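You operate a simulated robot arm through the tools that you are given. There is no shell and no other tool.

You are at the controls of a simulated robot arm. One attempt, no reset.

## Task
Click the mouse, type the green tent card's code and press OK.

The check looks at the end state, three seconds after you hand in, the way a careful person would. Anything else that was tipped, shoved, dropped, spilled or broken makes it a failure.

## Robot
A 7-joint arm with a two-finger parallel gripper, fixed in place. Base frame: the origin is on the floor under the middle of its stand, x ahead of it, y to its left, z up; the work surface is at about z = 0.75. Lengths are in m, angles in degrees, forces in N, time in s.
With the tool pointing down near the work surface it reaches from about 0.1 to 0.66 m from the base axis. Its first joint turns from -66.0 to 66.0 degrees. Payload 1.57 kg.
Tool frame: the origin (TCP) lies between the finger pads and is the grasp point; the fingertips stand 0.03 m ahead of it; z points along the fingers, y is the line along which they close. The gripper opens to 0.08 m. The fingers are 0.017 m wide and 0.012 m thick; the gripper's body (0.04 by 0.082 m) begins 0.08 m behind the TCP.
Orientation is that of the tool frame in the base frame, as a unit quaternion [x, y, z, w]. With the fingers straight down and closing along the base's y, the tool's x points along the base's -x, its y along +y and its z along -z.

## Interface
- The arm moves only by the tool play_rows. Its argument "commands" is a list of rows, each a list of 7 numbers: the shift along the base's x, y, z in m, then the turn, a rotation vector about the base's x, y, z in degrees, then the opening, from 0 (shut) to 1 (fully open). In form: [[dx, dy, dz, rx, ry, rz, fingers], ...]. A call has 1 to 20 rows; each row is the pose to reach, as a shift and turn from the pose commanded when the call began. Rows are played at 5 a second. More than 0.05 m and 8.6 degrees between two rows, or a gripper value outside its range, and nothing of the call is played. Where a pose cannot be reached the arm comes as near as it can. A force on the tool above 40 N (or 10 N above the force at the start of the call, whichever is more), or a blocked arm, ends the call early, and 0.2 s more pass. The fingers move at their own pace (about 0.072 m/s each) and stop on an object; they squeeze with about 32 N. The grip force told is the motor's: it shows also when the fingers shut on nothing. Time passes only in rows, and 0.2 s behind the last, so rows that repeat a pose let the fingers close. The reply holds the time, the measured pose of the TCP, the force on the tool along the base axes, the opening and the grip force, in the units named above and with some noise, with the torque about the TCP (base axes, N m) and any sound that the robot's microphone picked up.
- Cameras (640 x 400 px; columns grow to the right, rows downward): "scene" is fixed at [0.0719, 0.462, 1.4207]; the picture's right is [-0.43, -0.91, 0.00], its down [-0.63, 0.30, -0.72] and it looks along [0.65, -0.31, -0.69] (base axes); focal length 330 px, centre (320, 200). "wrist" rides on the gripper at [0.072, -0.006, -0.122] in the tool frame; the picture's right is [0.09, 1.00, 0.00], its down [-0.84, 0.08, -0.54] and it looks along [-0.54, 0.05, 0.84] (tool axes); focal length 238 px, centre (320, 200). There is no depth. A picture from a camera that has moved, and an enlarged one, comes with that camera's place and axes in the base frame and with its lens. The place of the scene camera against the robot may be out by one fixed shift of up to 0.012 m in any direction.
- camera(camera): a new picture of that camera. It takes no simulated time.
- inspect(camera, box): a new picture of the part [left, top, right, bottom] of that camera's present view, enlarged. It takes no simulated time.
- job_done(): hands the job in; it is judged then, once.

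Places have to be worked out from the pictures, the camera data and where the tool is seen. Open the gripper and draw the arm clear of the work before you hand the job in, unless the task says otherwise.

The tools are called after ">>>" as name(argument=value, ...) on one line, values as JSON. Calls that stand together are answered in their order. play_rows: Moves the arm, as the interface text tells. Its arguments: {"type":"object","properties":{"commands":{"type":"array","items":{"type":"array","items":{"type":"number"}}}},"required":["commands"]} The other tools are called the same way: camera (camera) takes a picture; inspect (camera, box) takes an enlarged picture of a part of a camera's view; job_done () hands the job in.

At the start:

```text
clock: 0.0
ee_pos: [0.3587, -0.0284, 1.0573]
ee_rot: [0.0, 1.0, 0.0, 0.001]
contact_force: [-0.3, 0.0, 0.5]
torque: [-0.02, 0.0, -0.02]
finger_gap: 0.0801
finger_force: 0.0
```

scene: 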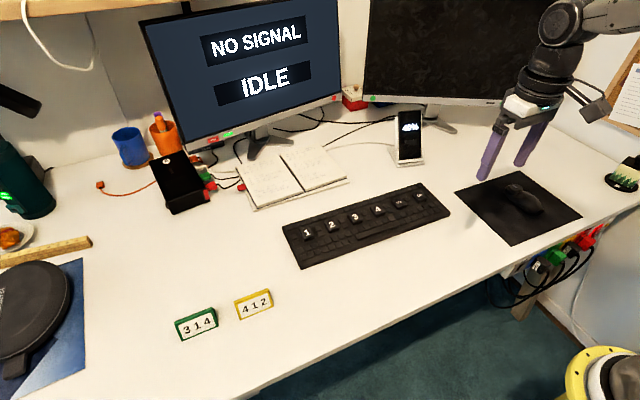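
wrist: 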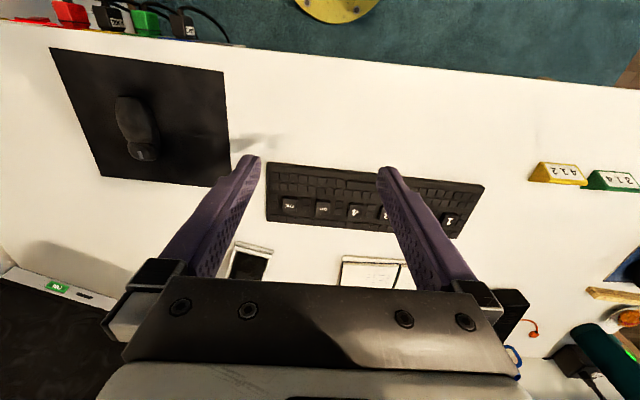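

I'll start by looking closely at the monitor, the cards, the keyboard and the mouse.

>>> inspect(camera="scene", box=[140, 0, 350, 150])

>>> inspect(camera="scene", box=[270, 160, 470, 285])

>>> inspect(camera="scene", box=[160, 270, 290, 350])

>>> inspect(camera="scene", box=[440, 150, 640, 275])

>>> inspect(camera="wrist", box=[250, 140, 500, 296])

>>> inspect(camera="wrist", box=[40, 40, 240, 190])

```text
2.67 times, centred on (245, 75) of scene
camera zoom: at [0.0719, 0.462, 1.4207], right [-0.43, -0.91, 0.0], down [-0.63, 0.3, -0.72], along [0.65, -0.31, -0.69], focal length 880 px, centre (520, 533)
```

zoom: 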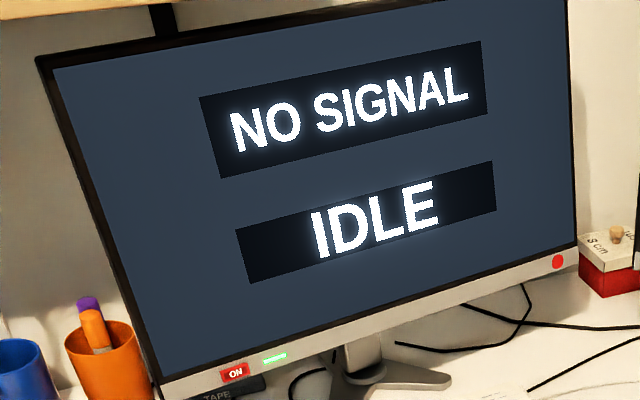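

```text
3.20 times, centred on (370, 222) of scene
camera zoom: at [0.0719, 0.462, 1.4207], right [-0.43, -0.91, 0.0], down [-0.63, 0.3, -0.72], along [0.65, -0.31, -0.69], focal length 1056 px, centre (160, 128)
```

zoom: 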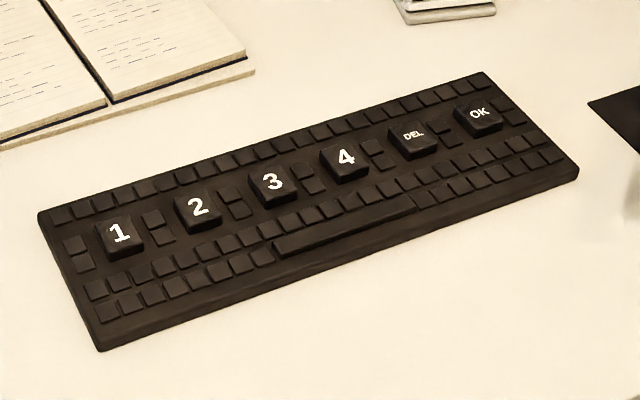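

```text
4.92 times, centred on (225, 310) of scene
camera zoom: at [0.0719, 0.462, 1.4207], right [-0.43, -0.91, 0.0], down [-0.63, 0.3, -0.72], along [0.65, -0.31, -0.69], focal length 1625 px, centre (788, -342)
```

zoom: 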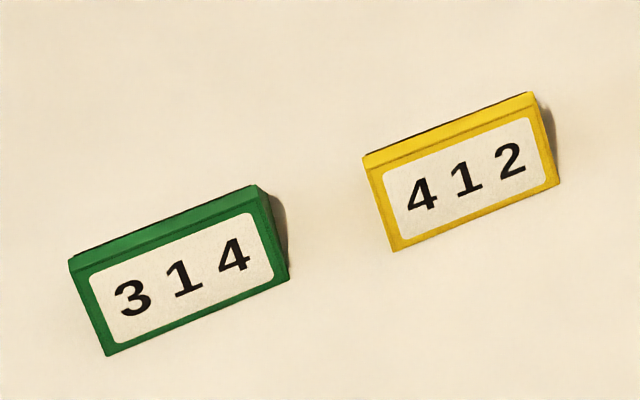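

```text
3.20 times, centred on (540, 212) of scene
camera zoom: at [0.0719, 0.462, 1.4207], right [-0.43, -0.91, 0.0], down [-0.63, 0.3, -0.72], along [0.65, -0.31, -0.69], focal length 1056 px, centre (-384, 160)
```

zoom: 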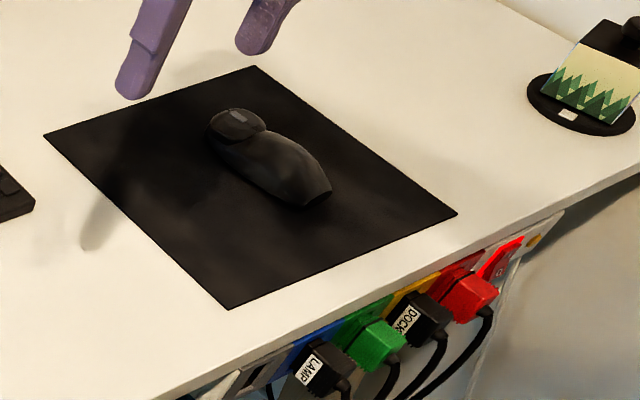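

```text
2.56 times, centred on (375, 218) of wrist
camera zoom: at [0.286, -0.035, 1.1805], right [-0.09, 1.0, 0.0], down [0.84, 0.08, 0.54], along [0.54, 0.05, -0.84], focal length 610 px, centre (179, 154)
```

zoom: 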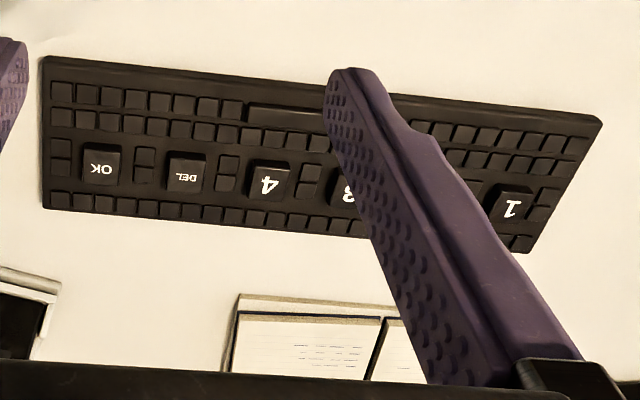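

```text
2.67 times, centred on (140, 115) of wrist
camera zoom: at [0.286, -0.035, 1.1805], right [-0.09, 1.0, 0.0], down [0.84, 0.08, 0.54], along [0.54, 0.05, -0.84], focal length 636 px, centre (800, 427)
```

zoom: 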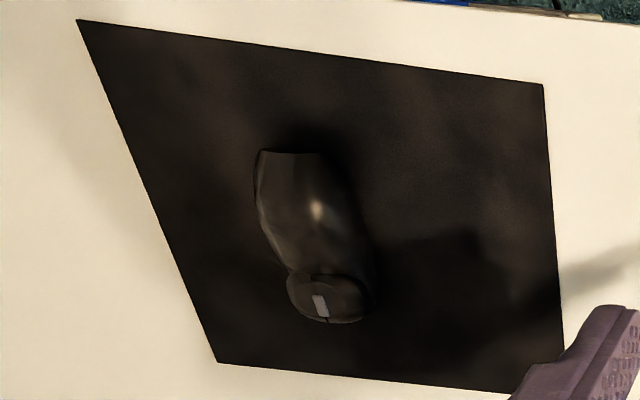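

The wrist and scene pictures put the mouse's front (with the wheel) at about (0.47, -0.34) and the big keys on a line near x≈0.567: "1" at y≈0.27, "3" at 0.13, "4" at 0.064 and OK at -0.073. The green card reads 314. I'll shut the fingers and move to a height above the mouse to refine this.

>>> play_rows(commands=[[0.011, -0.031, -0.0157, 0, 0, 0, 0], [0.022, -0.062, -0.0314, 0, 0, 0, 0], [0.034, -0.096, -0.048, 0, 0, 0, 0], [0.046, -0.13, -0.065, 0, 0, 0, 0], [0.058, -0.164, -0.083, 0, 0, 0, 0], [0.07, -0.198, -0.1, 0, 0, 0, 0], [0.082, -0.232, -0.117, 0, 0, 0, 0], [0.094, -0.265, -0.134, 0, 0, 0, 0], [0.104, -0.29, -0.15, 0, 0, 0, 0], [0.11, -0.308, -0.157, 0, 0, 0, 0], [0.11, -0.308, -0.157, 0, 0, 0, 0]])

```text
clock: 2.4
ee_pos: [0.4692, -0.337, 0.9005]
ee_rot: [0.0, 1.0, -0.001, 0.002]
contact_force: [0.2, -0.4, 0.4]
torque: [-0.02, -0.03, -0.01]
finger_gap: 0.0
finger_force: 21.4
```

The tool is now at (0.469, -0.337, 0.90) with the fingers shut. I'll take new pictures to see where the tip lies against the mouse.

>>> camera(camera="wrist")

>>> camera(camera="scene")

>>> inspect(camera="wrist", box=[220, 60, 420, 240])

>>> inspect(camera="scene", box=[440, 110, 640, 260])

```text
taken
camera wrist: at [0.3958, -0.3418, 1.023], right [-0.09, 1.0, 0.0], down [0.84, 0.08, 0.54], along [0.54, 0.05, -0.84], focal length 238 px, centre (320, 200)
```

wrist: 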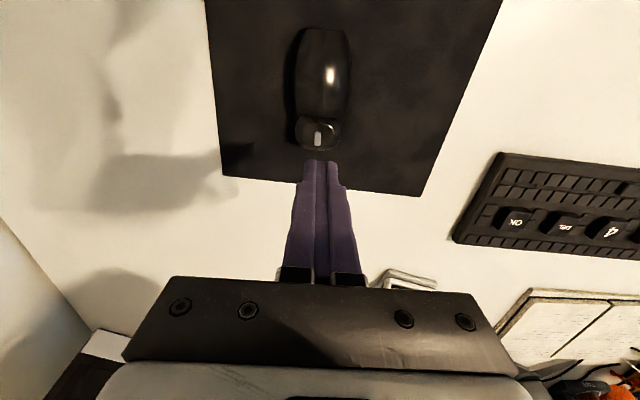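

```text
taken
```

scene: 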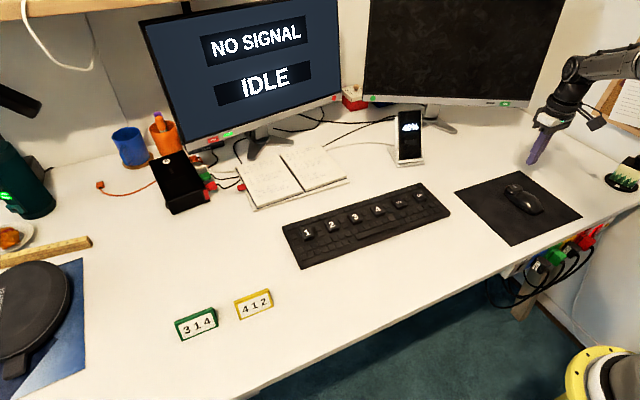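

```text
2.22 times, centred on (320, 150) of wrist
camera zoom: at [0.3958, -0.3418, 1.023], right [-0.09, 1.0, 0.0], down [0.84, 0.08, 0.54], along [0.54, 0.05, -0.84], focal length 530 px, centre (320, 311)
```

zoom: 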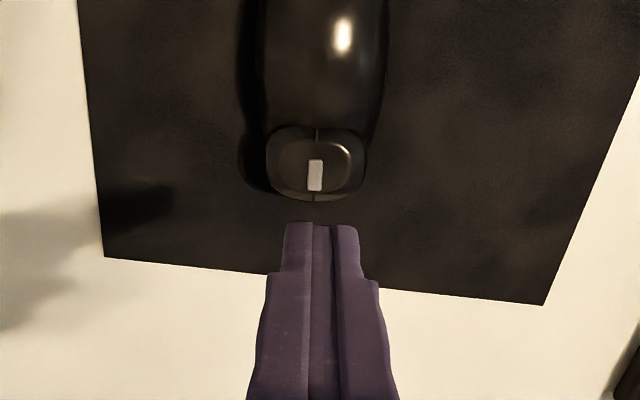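

```text
2.67 times, centred on (540, 185) of scene
camera zoom: at [0.0719, 0.462, 1.4207], right [-0.43, -0.91, 0.0], down [-0.63, 0.3, -0.72], along [0.65, -0.31, -0.69], focal length 880 px, centre (-267, 240)
```

zoom: 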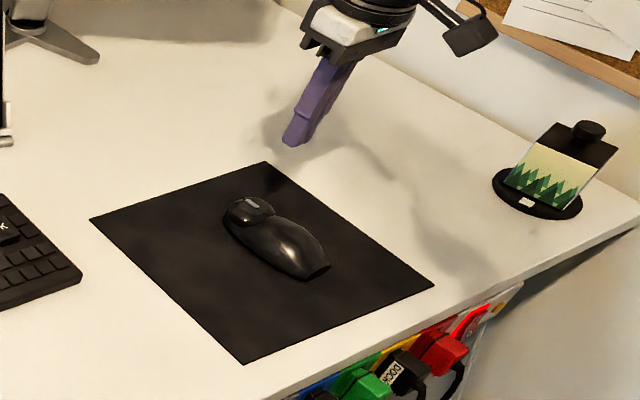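

The tip shows in the wrist picture where I computed it should be, so the calibration holds. The mouse's left button (+y half of the front dome) is near (0.469, -0.327) with its top at roughly 0.78. I'll go over it and descend to just above.

>>> play_rows(commands=[[0.0, 0.0095, -0.02, 0, 0, 0, 0], [0.0, 0.0095, -0.04, 0, 0, 0, 0], [0.0, 0.0095, -0.055, 0, 0, 0, 0], [0.0, 0.0095, -0.065, 0, 0, 0, 0], [0.0, 0.0095, -0.065, 0, 0, 0, 0]])

>>> inspect(camera="wrist", box=[220, 60, 420, 240])

>>> inspect(camera="scene", box=[470, 140, 590, 240])

```text
clock: 3.6
ee_pos: [0.4693, -0.3284, 0.8356]
ee_rot: [0.001, 1.0, 0.0, 0.0]
contact_force: [-0.7, 0.7, -1.5]
torque: [-0.01, -0.03, -0.02]
finger_gap: 0.0
finger_force: 21.6
```

```text
2.22 times, centred on (320, 150) of wrist
camera zoom: at [0.3957, -0.3329, 0.9584], right [-0.09, 1.0, 0.0], down [0.84, 0.08, 0.54], along [0.54, 0.05, -0.84], focal length 530 px, centre (320, 311)
```

zoom: 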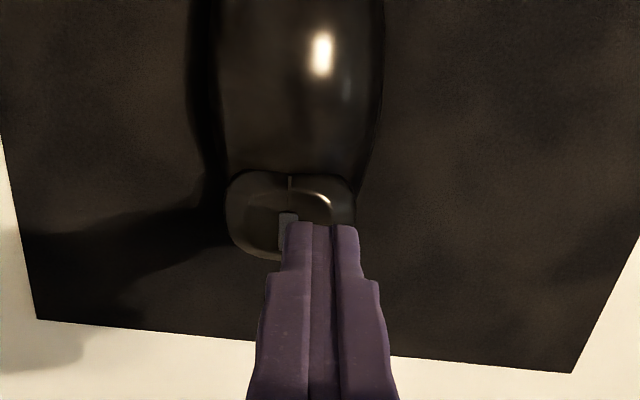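

```text
4.00 times, centred on (530, 190) of scene
camera zoom: at [0.0719, 0.462, 1.4207], right [-0.43, -0.91, 0.0], down [-0.63, 0.3, -0.72], along [0.65, -0.31, -0.69], focal length 1320 px, centre (-520, 240)
```

zoom: 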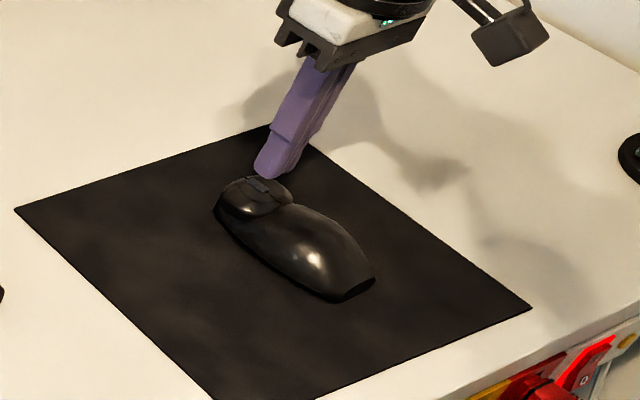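

Triangulating from the two views puts the wheel at (0.472, -0.338, 0.783), so the left button's centre is about (0.472, -0.325) with its top near 0.78. I'll shift slightly and come down in small steps, watching the force.

>>> play_rows(commands=[[0.003, 0.004, -0.005, 0, 0, 0, 0], [0.003, 0.004, -0.012, 0, 0, 0, 0], [0.003, 0.004, -0.017, 0, 0, 0, 0], [0.003, 0.004, -0.019, 0, 0, 0, 0], [0.003, 0.004, -0.021, 0, 0, 0, 0]])

>>> inspect(camera="scene", box=[470, 140, 590, 240])

>>> inspect(camera="wrist", box=[220, 60, 420, 240])

```text
clock: 4.8
ee_pos: [0.4714, -0.3241, 0.8156]
ee_rot: [-0.001, 1.0, -0.001, 0.001]
contact_force: [0.5, -0.5, 0.0]
torque: [0.0, 0.04, -0.02]
finger_gap: 0.0
finger_force: 21.4
```

```text
4.00 times, centred on (530, 190) of scene
camera zoom: at [0.0719, 0.462, 1.4207], right [-0.43, -0.91, 0.0], down [-0.63, 0.3, -0.72], along [0.65, -0.31, -0.69], focal length 1320 px, centre (-520, 240)
```

zoom: 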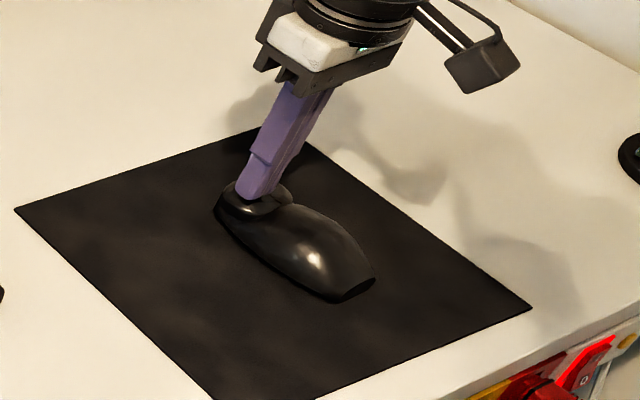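

```text
2.22 times, centred on (320, 150) of wrist
camera zoom: at [0.3984, -0.3291, 0.9378], right [-0.09, 1.0, 0.0], down [0.84, 0.08, 0.54], along [0.54, 0.05, -0.84], focal length 530 px, centre (320, 311)
```

zoom: 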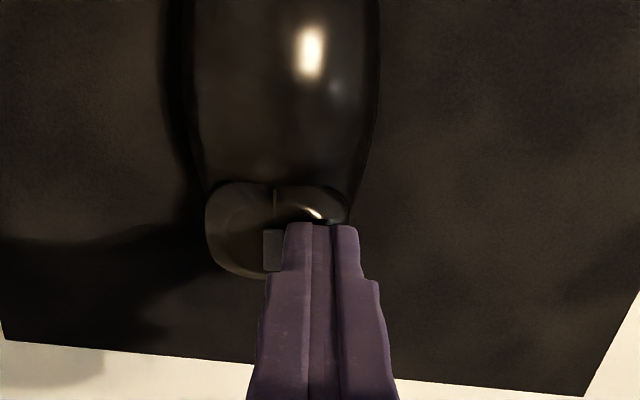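

No contact yet with the tip at about 0.786. I'll go on down 1 mm per row and watch for force and a click sound.

>>> play_rows(commands=[[0, -0.002, -0.001, 0, 0, 0, 0], [0, -0.002, -0.002, 0, 0, 0, 0], [0, -0.002, -0.003, 0, 0, 0, 0], [0, -0.002, -0.004, 0, 0, 0, 0]])

```text
clock: 5.8
ee_pos: [0.472, -0.3262, 0.8103]
ee_rot: [0.0, 1.0, 0.0, 0.0]
contact_force: [0.7, -0.4, 1.0]
torque: [-0.03, 0.04, -0.04]
finger_gap: 0.0
finger_force: 21.3
```

Still no clear contact at tip z≈0.780. I'll continue down slowly.

>>> play_rows(commands=[[0, 0, -0.001, 0, 0, 0, 0], [0, 0, -0.002, 0, 0, 0, 0], [0, 0, -0.003, 0, 0, 0, 0]])

```text
clock: 6.6
ee_pos: [0.471, -0.326, 0.808]
ee_rot: [0.0, 1.0, -0.001, 0.002]
contact_force: [0.8, -0.4, 1.5]
torque: [0.03, 0.0, 0.02]
finger_gap: 0.0002
finger_force: 21.0
heard: click
```

A click was heard with the tip at about 0.778. I'll lift off and check what the screen shows.

>>> play_rows(commands=[[0, 0, 0.005, 0, 0, 0, 0], [0, 0, 0.02, 0, 0, 0, 0], [0, 0, 0.05, 0, 0, 0, 0], [0, 0, 0.08, 0, 0, 0, 0], [0, 0, 0.1, 0, 0, 0, 0]])

>>> camera(camera="scene")

>>> camera(camera="wrist")

>>> inspect(camera="scene", box=[140, 0, 350, 150])

```text
clock: 7.8
ee_pos: [0.471, -0.3259, 0.9071]
ee_rot: [0.0, 1.0, -0.001, 0.002]
contact_force: [0.3, 0.2, -0.4]
torque: [-0.02, 0.01, 0.03]
finger_gap: 0.0001
finger_force: 21.4
```

```text
taken
```

scene: 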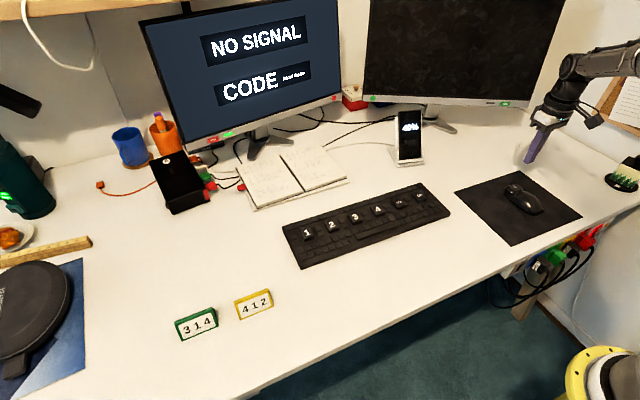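

```text
taken
camera wrist: at [0.3975, -0.3304, 1.0294], right [-0.09, 1.0, 0.0], down [0.84, 0.08, 0.54], along [0.54, 0.05, -0.84], focal length 238 px, centre (320, 200)
```

wrist: 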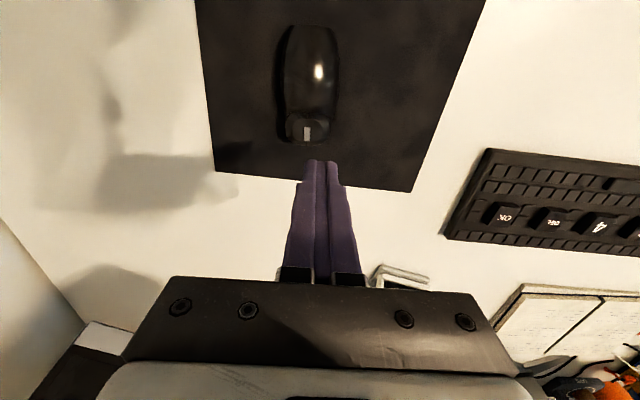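

```text
2.67 times, centred on (245, 75) of scene
camera zoom: at [0.0719, 0.462, 1.4207], right [-0.43, -0.91, 0.0], down [-0.63, 0.3, -0.72], along [0.65, -0.31, -0.69], focal length 880 px, centre (520, 533)
```

zoom: 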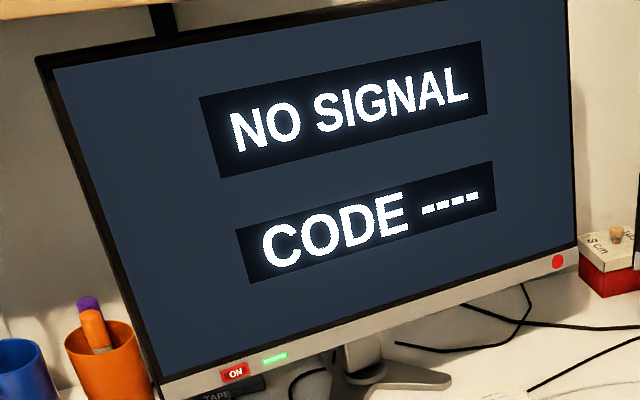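

The click switched the screen to "CODE ----". I'll zoom in on the dashes and re-read the green card closely.

>>> inspect(camera="scene", box=[210, 55, 320, 110])

>>> inspect(camera="scene", box=[165, 295, 230, 350])

>>> inspect(camera="scene", box=[380, 100, 440, 170])

```text
5.82 times, centred on (265, 82) of scene
camera zoom: at [0.0719, 0.462, 1.4207], right [-0.43, -0.91, 0.0], down [-0.63, 0.3, -0.72], along [0.65, -0.31, -0.69], focal length 1920 px, centre (640, 884)
```

zoom: 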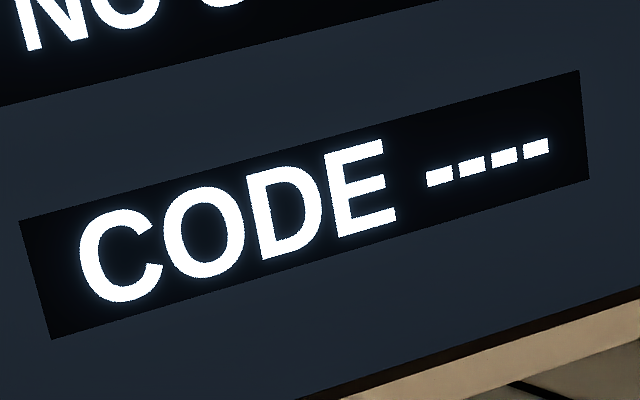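

```text
7.27 times, centred on (198, 322) of scene
camera zoom: at [0.0719, 0.462, 1.4207], right [-0.43, -0.91, 0.0], down [-0.63, 0.3, -0.72], along [0.65, -0.31, -0.69], focal length 2400 px, centre (1211, -691)
```

zoom: 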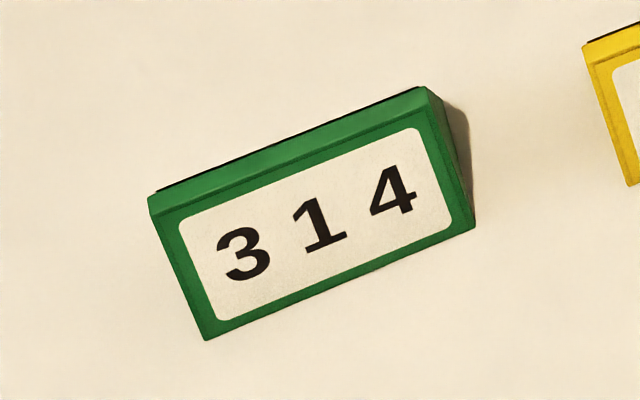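

```text
5.71 times, centred on (410, 135) of scene
camera zoom: at [0.0719, 0.462, 1.4207], right [-0.43, -0.91, 0.0], down [-0.63, 0.3, -0.72], along [0.65, -0.31, -0.69], focal length 1886 px, centre (-194, 571)
```

zoom: 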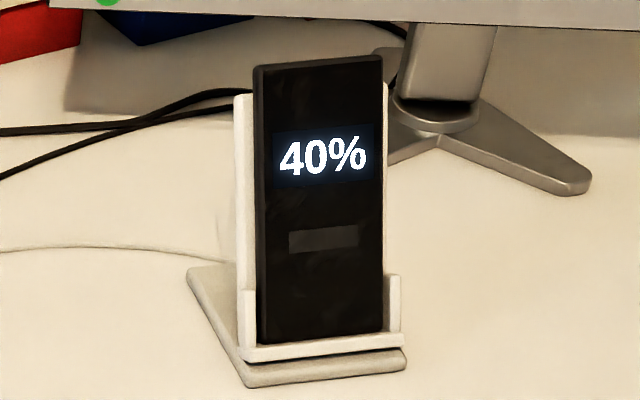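

The green card's code is 314, and the screen is ready for input. I'll carry the tool at z≈0.90 across to the keyboard, stopping between the "3" and "4" keys to refine their places.

>>> play_rows(commands=[[0.008, 0.036, 0, 0, 0, 0, 0], [0.016, 0.075, 0, 0, 0, 0, 0], [0.024, 0.114, 0, 0, 0, 0, 0], [0.032, 0.153, 0, 0, 0, 0, 0], [0.04, 0.192, 0, 0, 0, 0, 0], [0.048, 0.231, 0, 0, 0, 0, 0], [0.056, 0.27, 0, 0, 0, 0, 0], [0.064, 0.309, 0, 0, 0, 0, 0], [0.072, 0.348, 0, 0, 0, 0, 0], [0.08, 0.387, -0.005, 0, 0, 0, 0], [0.086, 0.415, -0.01, 0, 0, 0, 0], [0.089, 0.426, -0.012, 0, 0, 0, 0], [0.089, 0.426, -0.012, 0, 0, 0, 0]])

>>> camera(camera="wrist")

>>> inspect(camera="wrist", box=[160, 60, 480, 260])

>>> inspect(camera="scene", box=[270, 120, 470, 280])

```text
clock: 10.6
ee_pos: [0.5608, 0.0993, 0.8961]
ee_rot: [0.0, 1.0, 0.0, 0.001]
contact_force: [0.3, -0.4, -0.5]
torque: [-0.01, -0.01, -0.01]
finger_gap: 0.0001
finger_force: 21.5
```

```text
taken
camera wrist: at [0.4875, 0.0943, 1.0187], right [-0.09, 1.0, 0.0], down [0.84, 0.08, 0.54], along [0.54, 0.05, -0.84], focal length 238 px, centre (320, 200)
```

wrist: 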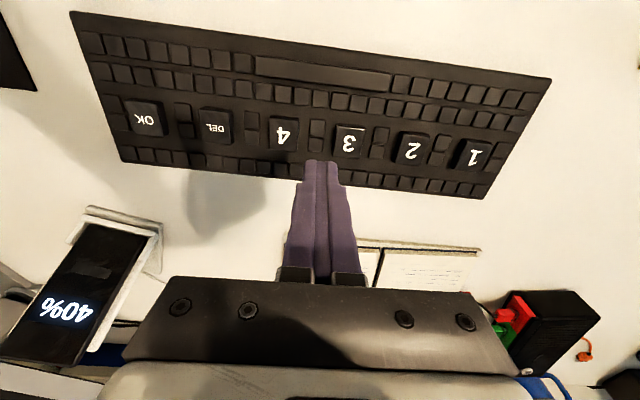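

```text
2.00 times, centred on (320, 160) of wrist
camera zoom: at [0.4875, 0.0943, 1.0187], right [-0.09, 1.0, 0.0], down [0.84, 0.08, 0.54], along [0.54, 0.05, -0.84], focal length 477 px, centre (320, 280)
```

zoom: 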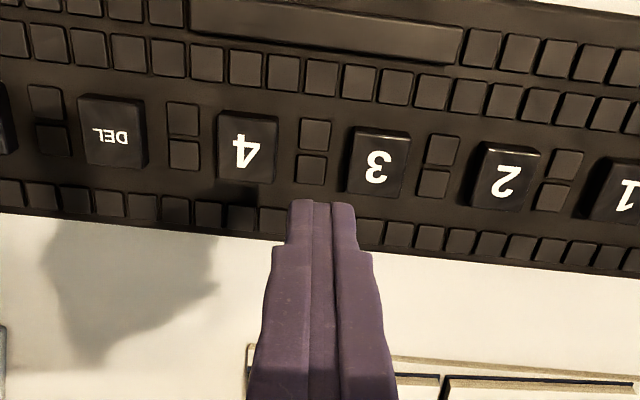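

```text
2.50 times, centred on (370, 200) of scene
camera zoom: at [0.0719, 0.462, 1.4207], right [-0.43, -0.91, 0.0], down [-0.63, 0.3, -0.72], along [0.65, -0.31, -0.69], focal length 825 px, centre (195, 200)
```

zoom: 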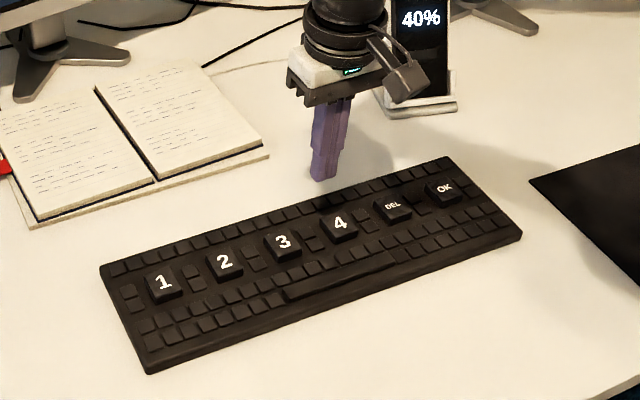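

The key caps sit on a line with 0.067 m pitch: "3" ≈ (0.5645, 0.131), "4" ≈ (0.5635, 0.064), "1" ≈ (0.569, 0.266), OK ≈ (0.560, -0.071), with tops near z 0.774. I'll go over "3" and down to a hover just above it, then check.

>>> play_rows(commands=[[0.004, 0.02, 0, 0, 0, 0, 0], [0.004, 0.031, -0.02, 0, 0, 0, 0], [0.004, 0.031, -0.045, 0, 0, 0, 0], [0.004, 0.031, -0.062, 0, 0, 0, 0], [0.004, 0.031, -0.07, 0, 0, 0, 0], [0.004, 0.031, -0.07, 0, 0, 0, 0]])

>>> inspect(camera="wrist", box=[220, 60, 420, 240])

>>> inspect(camera="scene", box=[290, 160, 420, 250])

```text
clock: 12.0
ee_pos: [0.5653, 0.1312, 0.8252]
ee_rot: [0.0, 1.0, -0.001, 0.0]
contact_force: [0.3, 0.6, -0.8]
torque: [-0.01, -0.03, -0.02]
finger_gap: 0.0
finger_force: 21.1
```

```text
2.22 times, centred on (320, 150) of wrist
camera zoom: at [0.4923, 0.1256, 0.9481], right [-0.09, 1.0, 0.0], down [0.84, 0.08, 0.54], along [0.54, 0.05, -0.84], focal length 530 px, centre (320, 311)
```

zoom: 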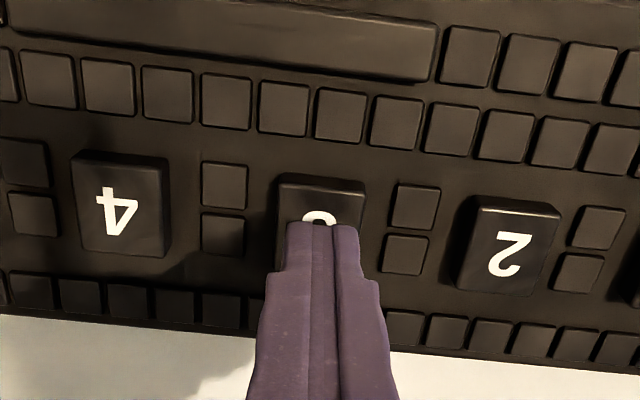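

```text
4.44 times, centred on (355, 205) of scene
camera zoom: at [0.0719, 0.462, 1.4207], right [-0.43, -0.91, 0.0], down [-0.63, 0.3, -0.72], along [0.65, -0.31, -0.69], focal length 1467 px, centre (164, 178)
```

zoom: 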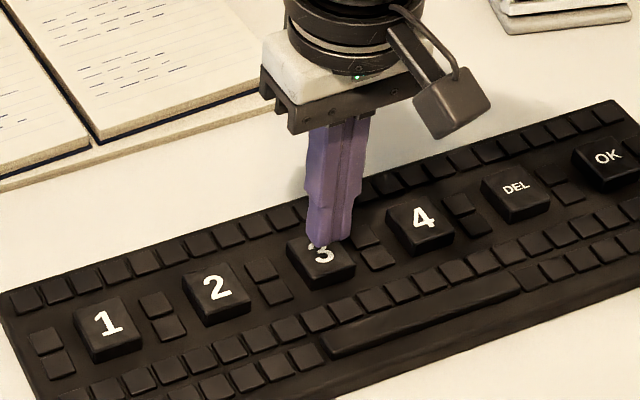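

The tip hovers squarely over "3"; the cap's top spans about x 0.553–0.584, so I'll shift 3 mm forward and come down gently in 1–2 mm steps.

>>> play_rows(commands=[[0.003, 0.001, -0.004, 0, 0, 0, 0], [0.003, 0.001, -0.009, 0, 0, 0, 0], [0.003, 0.001, -0.013, 0, 0, 0, 0], [0.003, 0.001, -0.016, 0, 0, 0, 0]])

```text
clock: 13.0
ee_pos: [0.5686, 0.1313, 0.8085]
ee_rot: [0.0, 1.0, 0.001, 0.001]
contact_force: [-0.6, -0.3, 0.3]
torque: [-0.01, 0.04, -0.01]
finger_gap: 0.0
finger_force: 21.5
```

No contact yet at tip z≈0.779; I'll continue down 1 mm per row.

>>> play_rows(commands=[[0, 0, -0.001, 0, 0, 0, 0], [0, 0, -0.002, 0, 0, 0, 0], [0, 0, -0.003, 0, 0, 0, 0]])

```text
clock: 13.8
ee_pos: [0.5676, 0.1301, 0.8072]
ee_rot: [0.0, 1.0, 0.0, 0.001]
contact_force: [0.0, 0.7, 0.3]
torque: [0.01, -0.03, -0.01]
finger_gap: 0.0
finger_force: 21.4
```

Still free at tip z≈0.777. Three more 1 mm steps.

>>> play_rows(commands=[[0, 0, -0.001, 0, 0, 0, 0], [0, 0, -0.002, 0, 0, 0, 0], [0, 0, -0.003, 0, 0, 0, 0]])

>>> inspect(camera="scene", box=[290, 160, 420, 250])

>>> inspect(camera="scene", box=[210, 55, 320, 110])

```text
clock: 14.6
ee_pos: [0.5677, 0.1313, 0.8042]
ee_rot: [0.0, 1.0, -0.001, 0.001]
contact_force: [0.2, -1.3, 2.8]
torque: [-0.03, 0.02, -0.01]
finger_gap: 0.0
finger_force: 20.9
heard: click
```

```text
4.44 times, centred on (355, 205) of scene
camera zoom: at [0.0719, 0.462, 1.4208], right [-0.43, -0.91, 0.0], down [-0.63, 0.3, -0.72], along [0.65, -0.31, -0.69], focal length 1467 px, centre (164, 178)
```

zoom: 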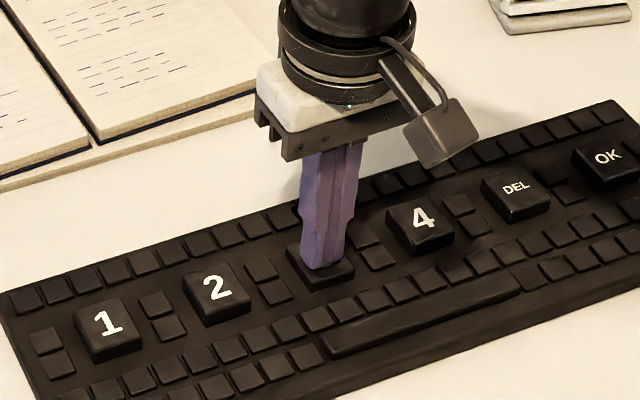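

```text
5.82 times, centred on (265, 82) of scene
camera zoom: at [0.0719, 0.462, 1.4208], right [-0.43, -0.91, 0.0], down [-0.63, 0.3, -0.72], along [0.65, -0.31, -0.69], focal length 1920 px, centre (640, 884)
```

zoom: 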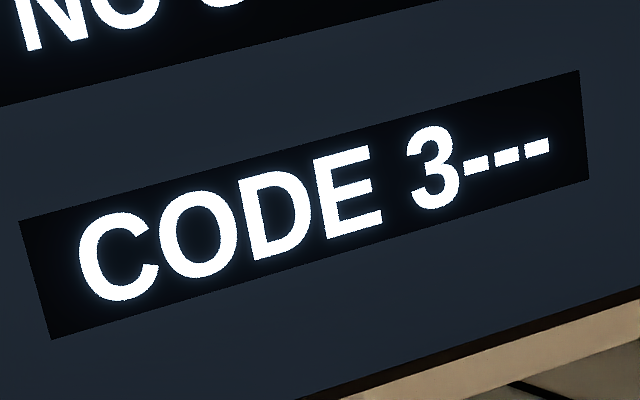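

The screen shows "3---". I'll lift, move two key pitches to "1" and hover just above it.

>>> play_rows(commands=[[0, 0, 0.01, 0, 0, 0, 0], [0, 0, 0.04, 0, 0, 0, 0], [0.001, 0.035, 0.045, 0, 0, 0, 0], [0.002, 0.075, 0.045, 0, 0, 0, 0], [0.003, 0.115, 0.045, 0, 0, 0, 0], [0.0037, 0.1345, 0.04, 0, 0, 0, 0], [0.0037, 0.1345, 0.025, 0, 0, 0, 0], [0.0037, 0.1345, 0.02, 0, 0, 0, 0], [0.0037, 0.1345, 0.02, 0, 0, 0, 0]])

>>> inspect(camera="wrist", box=[220, 60, 420, 240])

>>> inspect(camera="scene", box=[260, 160, 390, 250])

>>> inspect(camera="scene", box=[210, 55, 320, 110])

```text
clock: 16.6
ee_pos: [0.57, 0.2669, 0.824]
ee_rot: [0.0, 1.0, -0.001, -0.001]
contact_force: [0.4, 0.4, 0.1]
torque: [0.01, -0.02, -0.01]
finger_gap: 0.0001
finger_force: 21.3
```

```text
2.22 times, centred on (320, 150) of wrist
camera zoom: at [0.4981, 0.261, 0.9466], right [-0.09, 1.0, 0.0], down [0.84, 0.08, 0.54], along [0.54, 0.05, -0.84], focal length 530 px, centre (320, 311)
```

zoom: 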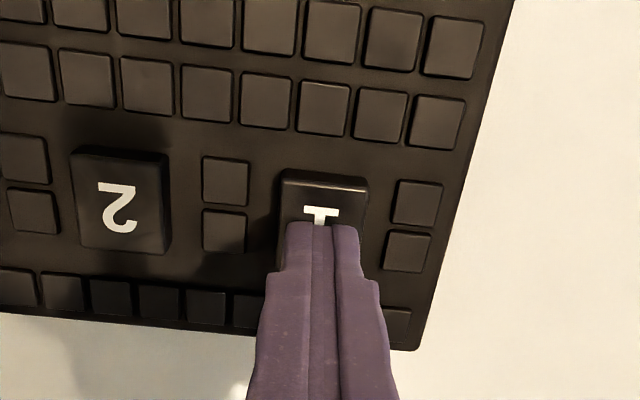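

```text
4.44 times, centred on (325, 205) of scene
camera zoom: at [0.0719, 0.462, 1.4207], right [-0.43, -0.91, 0.0], down [-0.63, 0.3, -0.72], along [0.65, -0.31, -0.69], focal length 1467 px, centre (298, 178)
```

zoom: 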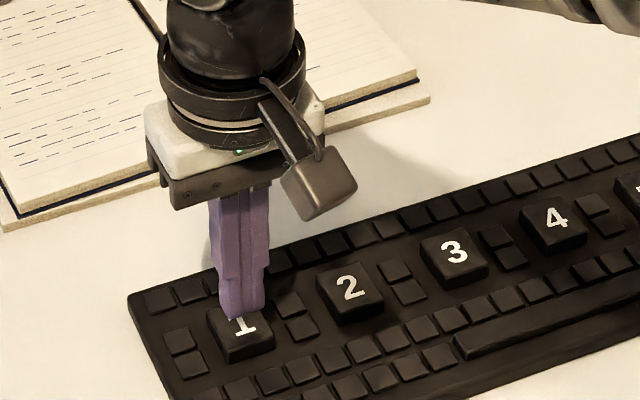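

```text
5.82 times, centred on (265, 82) of scene
camera zoom: at [0.0719, 0.462, 1.4207], right [-0.43, -0.91, 0.0], down [-0.63, 0.3, -0.72], along [0.65, -0.31, -0.69], focal length 1920 px, centre (640, 884)
```

zoom: 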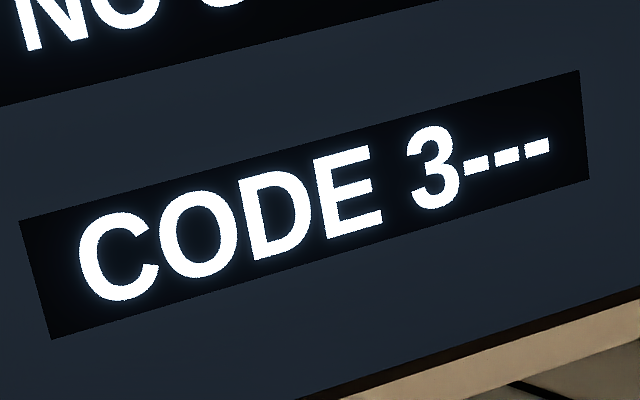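

The tip is centred over "1" and the screen still reads "3---". Pressing down by the same amount, slowing at the end.

>>> play_rows(commands=[[0, 0, -0.006, 0, 0, 0, 0], [0, 0, -0.012, 0, 0, 0, 0], [0, 0, -0.016, 0, 0, 0, 0], [0, 0, -0.018, 0, 0, 0, 0], [0, 0, -0.019, 0, 0, 0, 0], [0, 0, -0.02, 0, 0, 0, 0]])

>>> inspect(camera="scene", box=[210, 55, 320, 110])

```text
clock: 18.0
ee_pos: [0.5716, 0.2674, 0.8041]
ee_rot: [0.0, 1.0, -0.001, 0.001]
contact_force: [-1.5, 0.6, 1.8]
torque: [0.02, 0.04, 0.03]
finger_gap: 0.0
finger_force: 20.8
heard: click
```

```text
5.82 times, centred on (265, 82) of scene
camera zoom: at [0.0718, 0.462, 1.4208], right [-0.43, -0.91, 0.0], down [-0.63, 0.3, -0.72], along [0.65, -0.31, -0.69], focal length 1920 px, centre (640, 884)
```

zoom: 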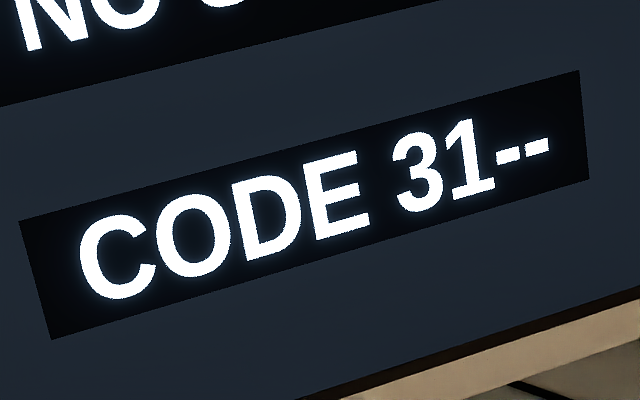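

"31--" is displayed. Now I'll lift and move three key pitches to "4" (about y 0.064), hovering above it.

>>> play_rows(commands=[[0, 0, 0.01, 0, 0, 0, 0], [0, 0, 0.04, 0, 0, 0, 0], [-0.001, -0.035, 0.045, 0, 0, 0, 0], [-0.002, -0.075, 0.045, 0, 0, 0, 0], [-0.003, -0.115, 0.045, 0, 0, 0, 0], [-0.004, -0.155, 0.045, 0, 0, 0, 0], [-0.005, -0.19, 0.045, 0, 0, 0, 0], [-0.0055, -0.202, 0.04, 0, 0, 0, 0], [-0.0055, -0.202, 0.025, 0, 0, 0, 0], [-0.0055, -0.202, 0.02, 0, 0, 0, 0], [-0.0055, -0.202, 0.02, 0, 0, 0, 0]])

>>> inspect(camera="wrist", box=[220, 60, 420, 240])

>>> inspect(camera="scene", box=[210, 55, 320, 110])

```text
clock: 20.4
ee_pos: [0.5655, 0.0654, 0.8244]
ee_rot: [0.0, 1.0, 0.0, 0.001]
contact_force: [-0.6, 0.5, 0.7]
torque: [-0.01, 0.0, 0.0]
finger_gap: 0.0002
finger_force: 21.4
```

```text
2.22 times, centred on (320, 150) of wrist
camera zoom: at [0.4929, 0.0601, 0.9463], right [-0.09, 1.0, 0.0], down [0.84, 0.08, 0.54], along [0.54, 0.05, -0.84], focal length 530 px, centre (320, 311)
```

zoom: 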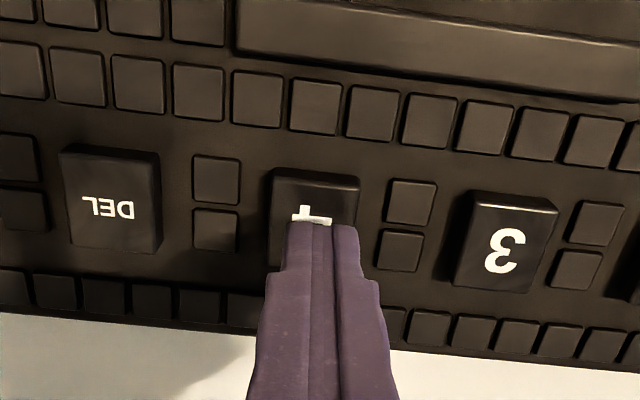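

```text
5.82 times, centred on (265, 82) of scene
camera zoom: at [0.0719, 0.462, 1.4207], right [-0.43, -0.91, 0.0], down [-0.63, 0.3, -0.72], along [0.65, -0.31, -0.69], focal length 1920 px, centre (640, 884)
```

zoom: 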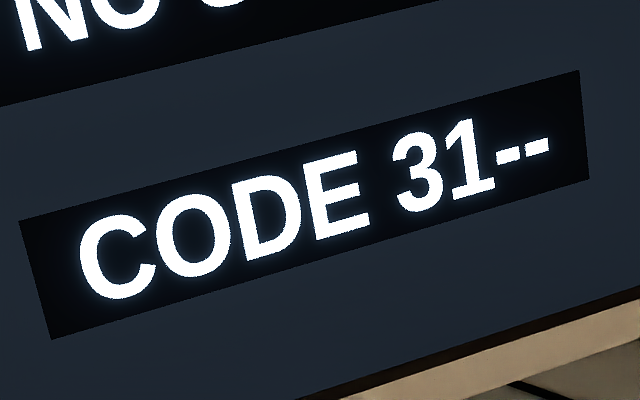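

The tip is over "4", about 2 mm to the +y side of its centre. I'll correct that and press.

>>> play_rows(commands=[[0, -0.002, -0.006, 0, 0, 0, 0], [0, -0.002, -0.012, 0, 0, 0, 0], [0, -0.002, -0.016, 0, 0, 0, 0], [0, -0.002, -0.018, 0, 0, 0, 0], [0, -0.002, -0.019, 0, 0, 0, 0], [0, -0.002, -0.02, 0, 0, 0, 0]])

>>> inspect(camera="scene", box=[210, 55, 320, 110])

```text
clock: 21.8
ee_pos: [0.5656, 0.0629, 0.8051]
ee_rot: [0.0, 1.0, -0.001, 0.0]
contact_force: [-0.3, -0.1, 2.3]
torque: [0.02, 0.07, 0.01]
finger_gap: 0.0001
finger_force: 22.2
heard: click
```

```text
5.82 times, centred on (265, 82) of scene
camera zoom: at [0.0718, 0.462, 1.4207], right [-0.43, -0.91, 0.0], down [-0.63, 0.3, -0.72], along [0.65, -0.31, -0.69], focal length 1920 px, centre (640, 884)
```

zoom: 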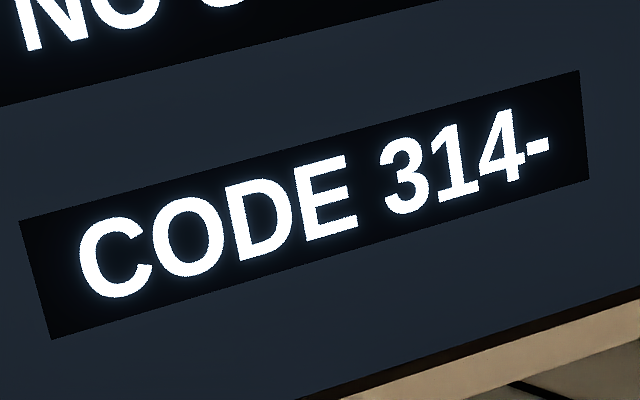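

"314-" is displayed. I'll lift and travel over DEL to the OK key, two pitches in -y.

>>> play_rows(commands=[[0, 0, 0.01, 0, 0, 0, 0], [0, 0, 0.04, 0, 0, 0, 0], [-0.001, -0.035, 0.05, 0, 0, 0, 0], [-0.002, -0.075, 0.05, 0, 0, 0, 0], [-0.003, -0.115, 0.05, 0, 0, 0, 0], [-0.0037, -0.1346, 0.045, 0, 0, 0, 0], [-0.0037, -0.1346, 0.028, 0, 0, 0, 0], [-0.0037, -0.1346, 0.02, 0, 0, 0, 0], [-0.0037, -0.1346, 0.02, 0, 0, 0, 0]])

>>> inspect(camera="wrist", box=[220, 60, 420, 240])

>>> inspect(camera="scene", box=[210, 55, 320, 110])

```text
clock: 23.8
ee_pos: [0.5621, -0.0717, 0.8234]
ee_rot: [0.0, 1.0, 0.0, 0.0]
contact_force: [0.5, 0.2, 0.3]
torque: [-0.01, -0.02, 0.01]
finger_gap: 0.0004
finger_force: 21.2
```

```text
2.22 times, centred on (320, 150) of wrist
camera zoom: at [0.4894, -0.077, 0.946], right [-0.09, 1.0, 0.0], down [0.84, 0.08, 0.54], along [0.54, 0.05, -0.84], focal length 530 px, centre (320, 311)
```

zoom: 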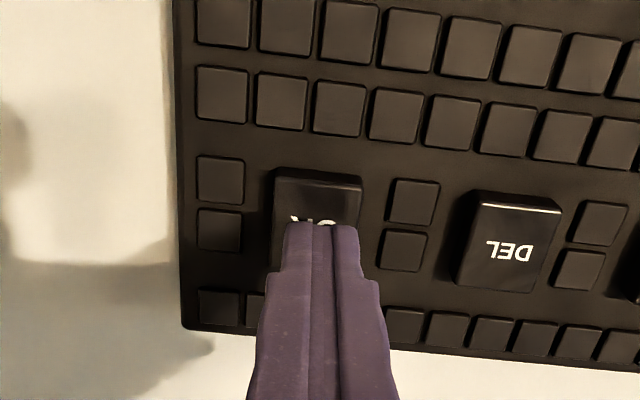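

```text
5.82 times, centred on (265, 82) of scene
camera zoom: at [0.0719, 0.462, 1.4207], right [-0.43, -0.91, 0.0], down [-0.63, 0.3, -0.72], along [0.65, -0.31, -0.69], focal length 1920 px, centre (640, 884)
```

zoom: 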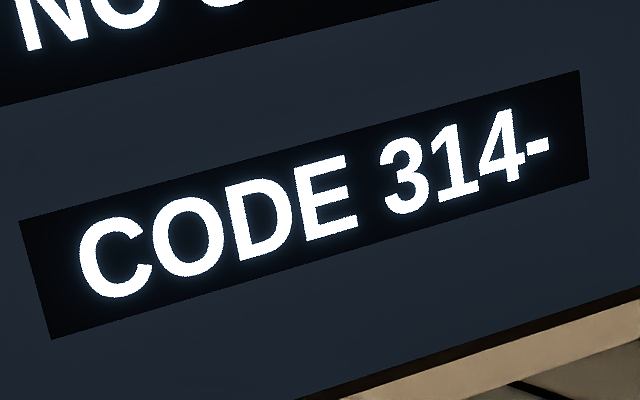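

The tip is centred over OK and the screen still reads "314-". Pressing OK now.

>>> play_rows(commands=[[0, -0.001, -0.006, 0, 0, 0, 0], [0, -0.001, -0.012, 0, 0, 0, 0], [0, -0.001, -0.016, 0, 0, 0, 0], [0, -0.001, -0.018, 0, 0, 0, 0], [0, -0.001, -0.019, 0, 0, 0, 0], [0, -0.001, -0.02, 0, 0, 0, 0]])

>>> inspect(camera="scene", box=[140, 0, 350, 150])

```text
clock: 25.2
ee_pos: [0.5622, -0.0729, 0.804]
ee_rot: [0.0, 1.0, -0.001, 0.001]
contact_force: [-2.3, -0.9, 2.8]
torque: [-0.03, 0.07, 0.01]
finger_gap: 0.0
finger_force: 21.4
heard: click
```

```text
2.67 times, centred on (245, 75) of scene
camera zoom: at [0.0718, 0.462, 1.4208], right [-0.43, -0.91, 0.0], down [-0.63, 0.3, -0.72], along [0.65, -0.31, -0.69], focal length 880 px, centre (520, 533)
```

zoom: 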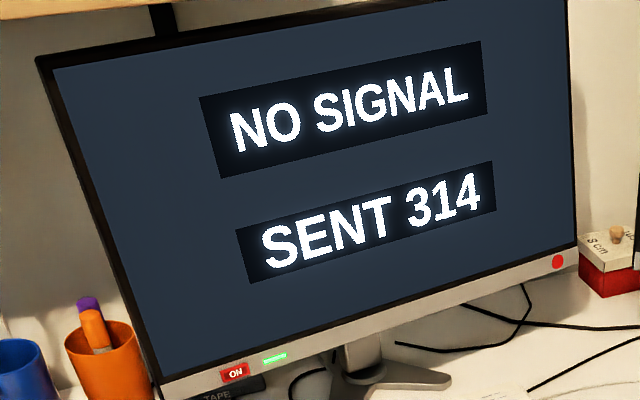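

The screen reads "SENT 314". I'll lift off, open the gripper once high and draw the arm back near its start pose.

>>> play_rows(commands=[[0, 0, 0.01, 0, 0, 0, 0], [0, 0, 0.04, 0, 0, 0, 0], [0, 0, 0.08, 0, 0, 0, 0], [-0.01, 0.005, 0.12, 0, 0, 0, 0], [-0.035, 0.01, 0.155, 0, 0, 0, 0.3], [-0.065, 0.015, 0.185, 0, 0, 0, 0.6], [-0.1, 0.02, 0.21, 0, 0, 0, 1], [-0.135, 0.028, 0.23, 0, 0, 0, 1], [-0.17, 0.036, 0.245, 0, 0, 0, 1], [-0.2, 0.044, 0.252, 0, 0, 0, 1], [-0.2, 0.044, 0.252, 0, 0, 0, 1], [-0.2, 0.044, 0.252, 0, 0, 0, 1]])

>>> camera(camera="scene")

>>> camera(camera="wrist")

>>> inspect(camera="scene", box=[140, 0, 350, 150])

>>> inspect(camera="scene", box=[270, 160, 470, 285])

```text
clock: 27.8
ee_pos: [0.3629, -0.0305, 1.0572]
ee_rot: [0.0, 1.0, 0.001, 0.001]
contact_force: [-1.0, -0.3, 0.4]
torque: [-0.01, 0.0, 0.01]
finger_gap: 0.0801
finger_force: 0.0
```

```text
taken
```

scene: 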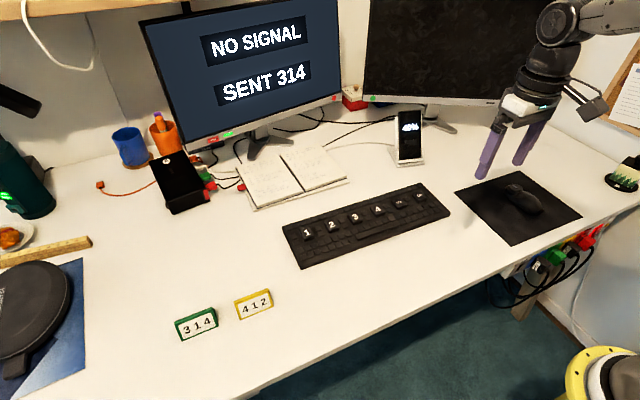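

```text
taken
camera wrist: at [0.2901, -0.036, 1.1797], right [-0.09, 1.0, 0.0], down [0.84, 0.08, 0.54], along [0.54, 0.05, -0.84], focal length 238 px, centre (320, 200)
```

wrist: 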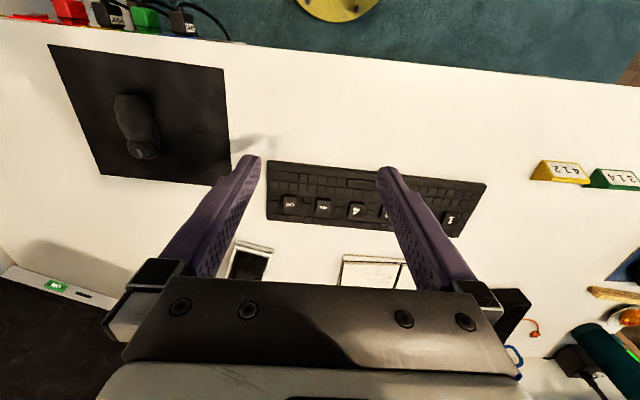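

```text
2.67 times, centred on (245, 75) of scene
camera zoom: at [0.0719, 0.462, 1.4207], right [-0.43, -0.91, 0.0], down [-0.63, 0.3, -0.72], along [0.65, -0.31, -0.69], focal length 880 px, centre (520, 533)
```

zoom: 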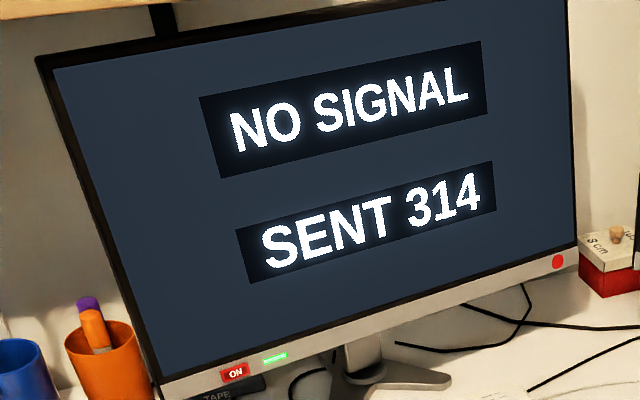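

```text
3.20 times, centred on (370, 222) of scene
camera zoom: at [0.0719, 0.462, 1.4207], right [-0.43, -0.91, 0.0], down [-0.63, 0.3, -0.72], along [0.65, -0.31, -0.69], focal length 1056 px, centre (160, 128)
```

zoom: 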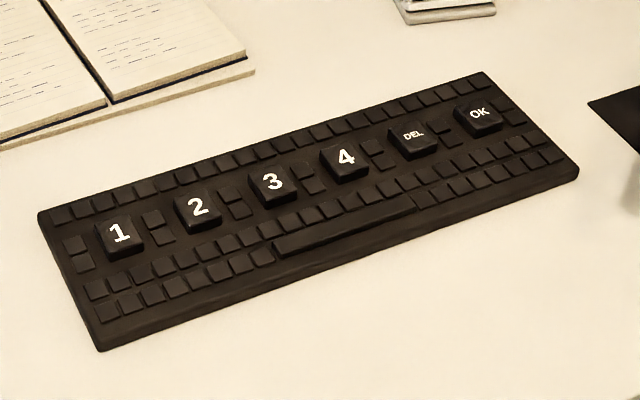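

The screen shows "SENT 314", the keyboard, mouse and everything else are where they were, and the gripper is open and clear. Handing in.

>>> job_done()

```text
The job is handed in.
```

The job is handed in, and I haven't seen the judge's result. I clicked the mouse, typed the green card's code (314) and pressed OK, and the screen ended on "SENT 314".

- **Clicks:** I heard one click for the mouse and one for each key. The screen changed as expected after each one.
- **Surroundings:** In the last pictures the mouse and keyboard hadn't moved, and nothing else looked disturbed. I opened the gripper and drew the arm back to about where it started.
- **"NO SIGNAL":** This line was on the monitor from the start and stayed there throughout. I left it alone because it wasn't part of the task.
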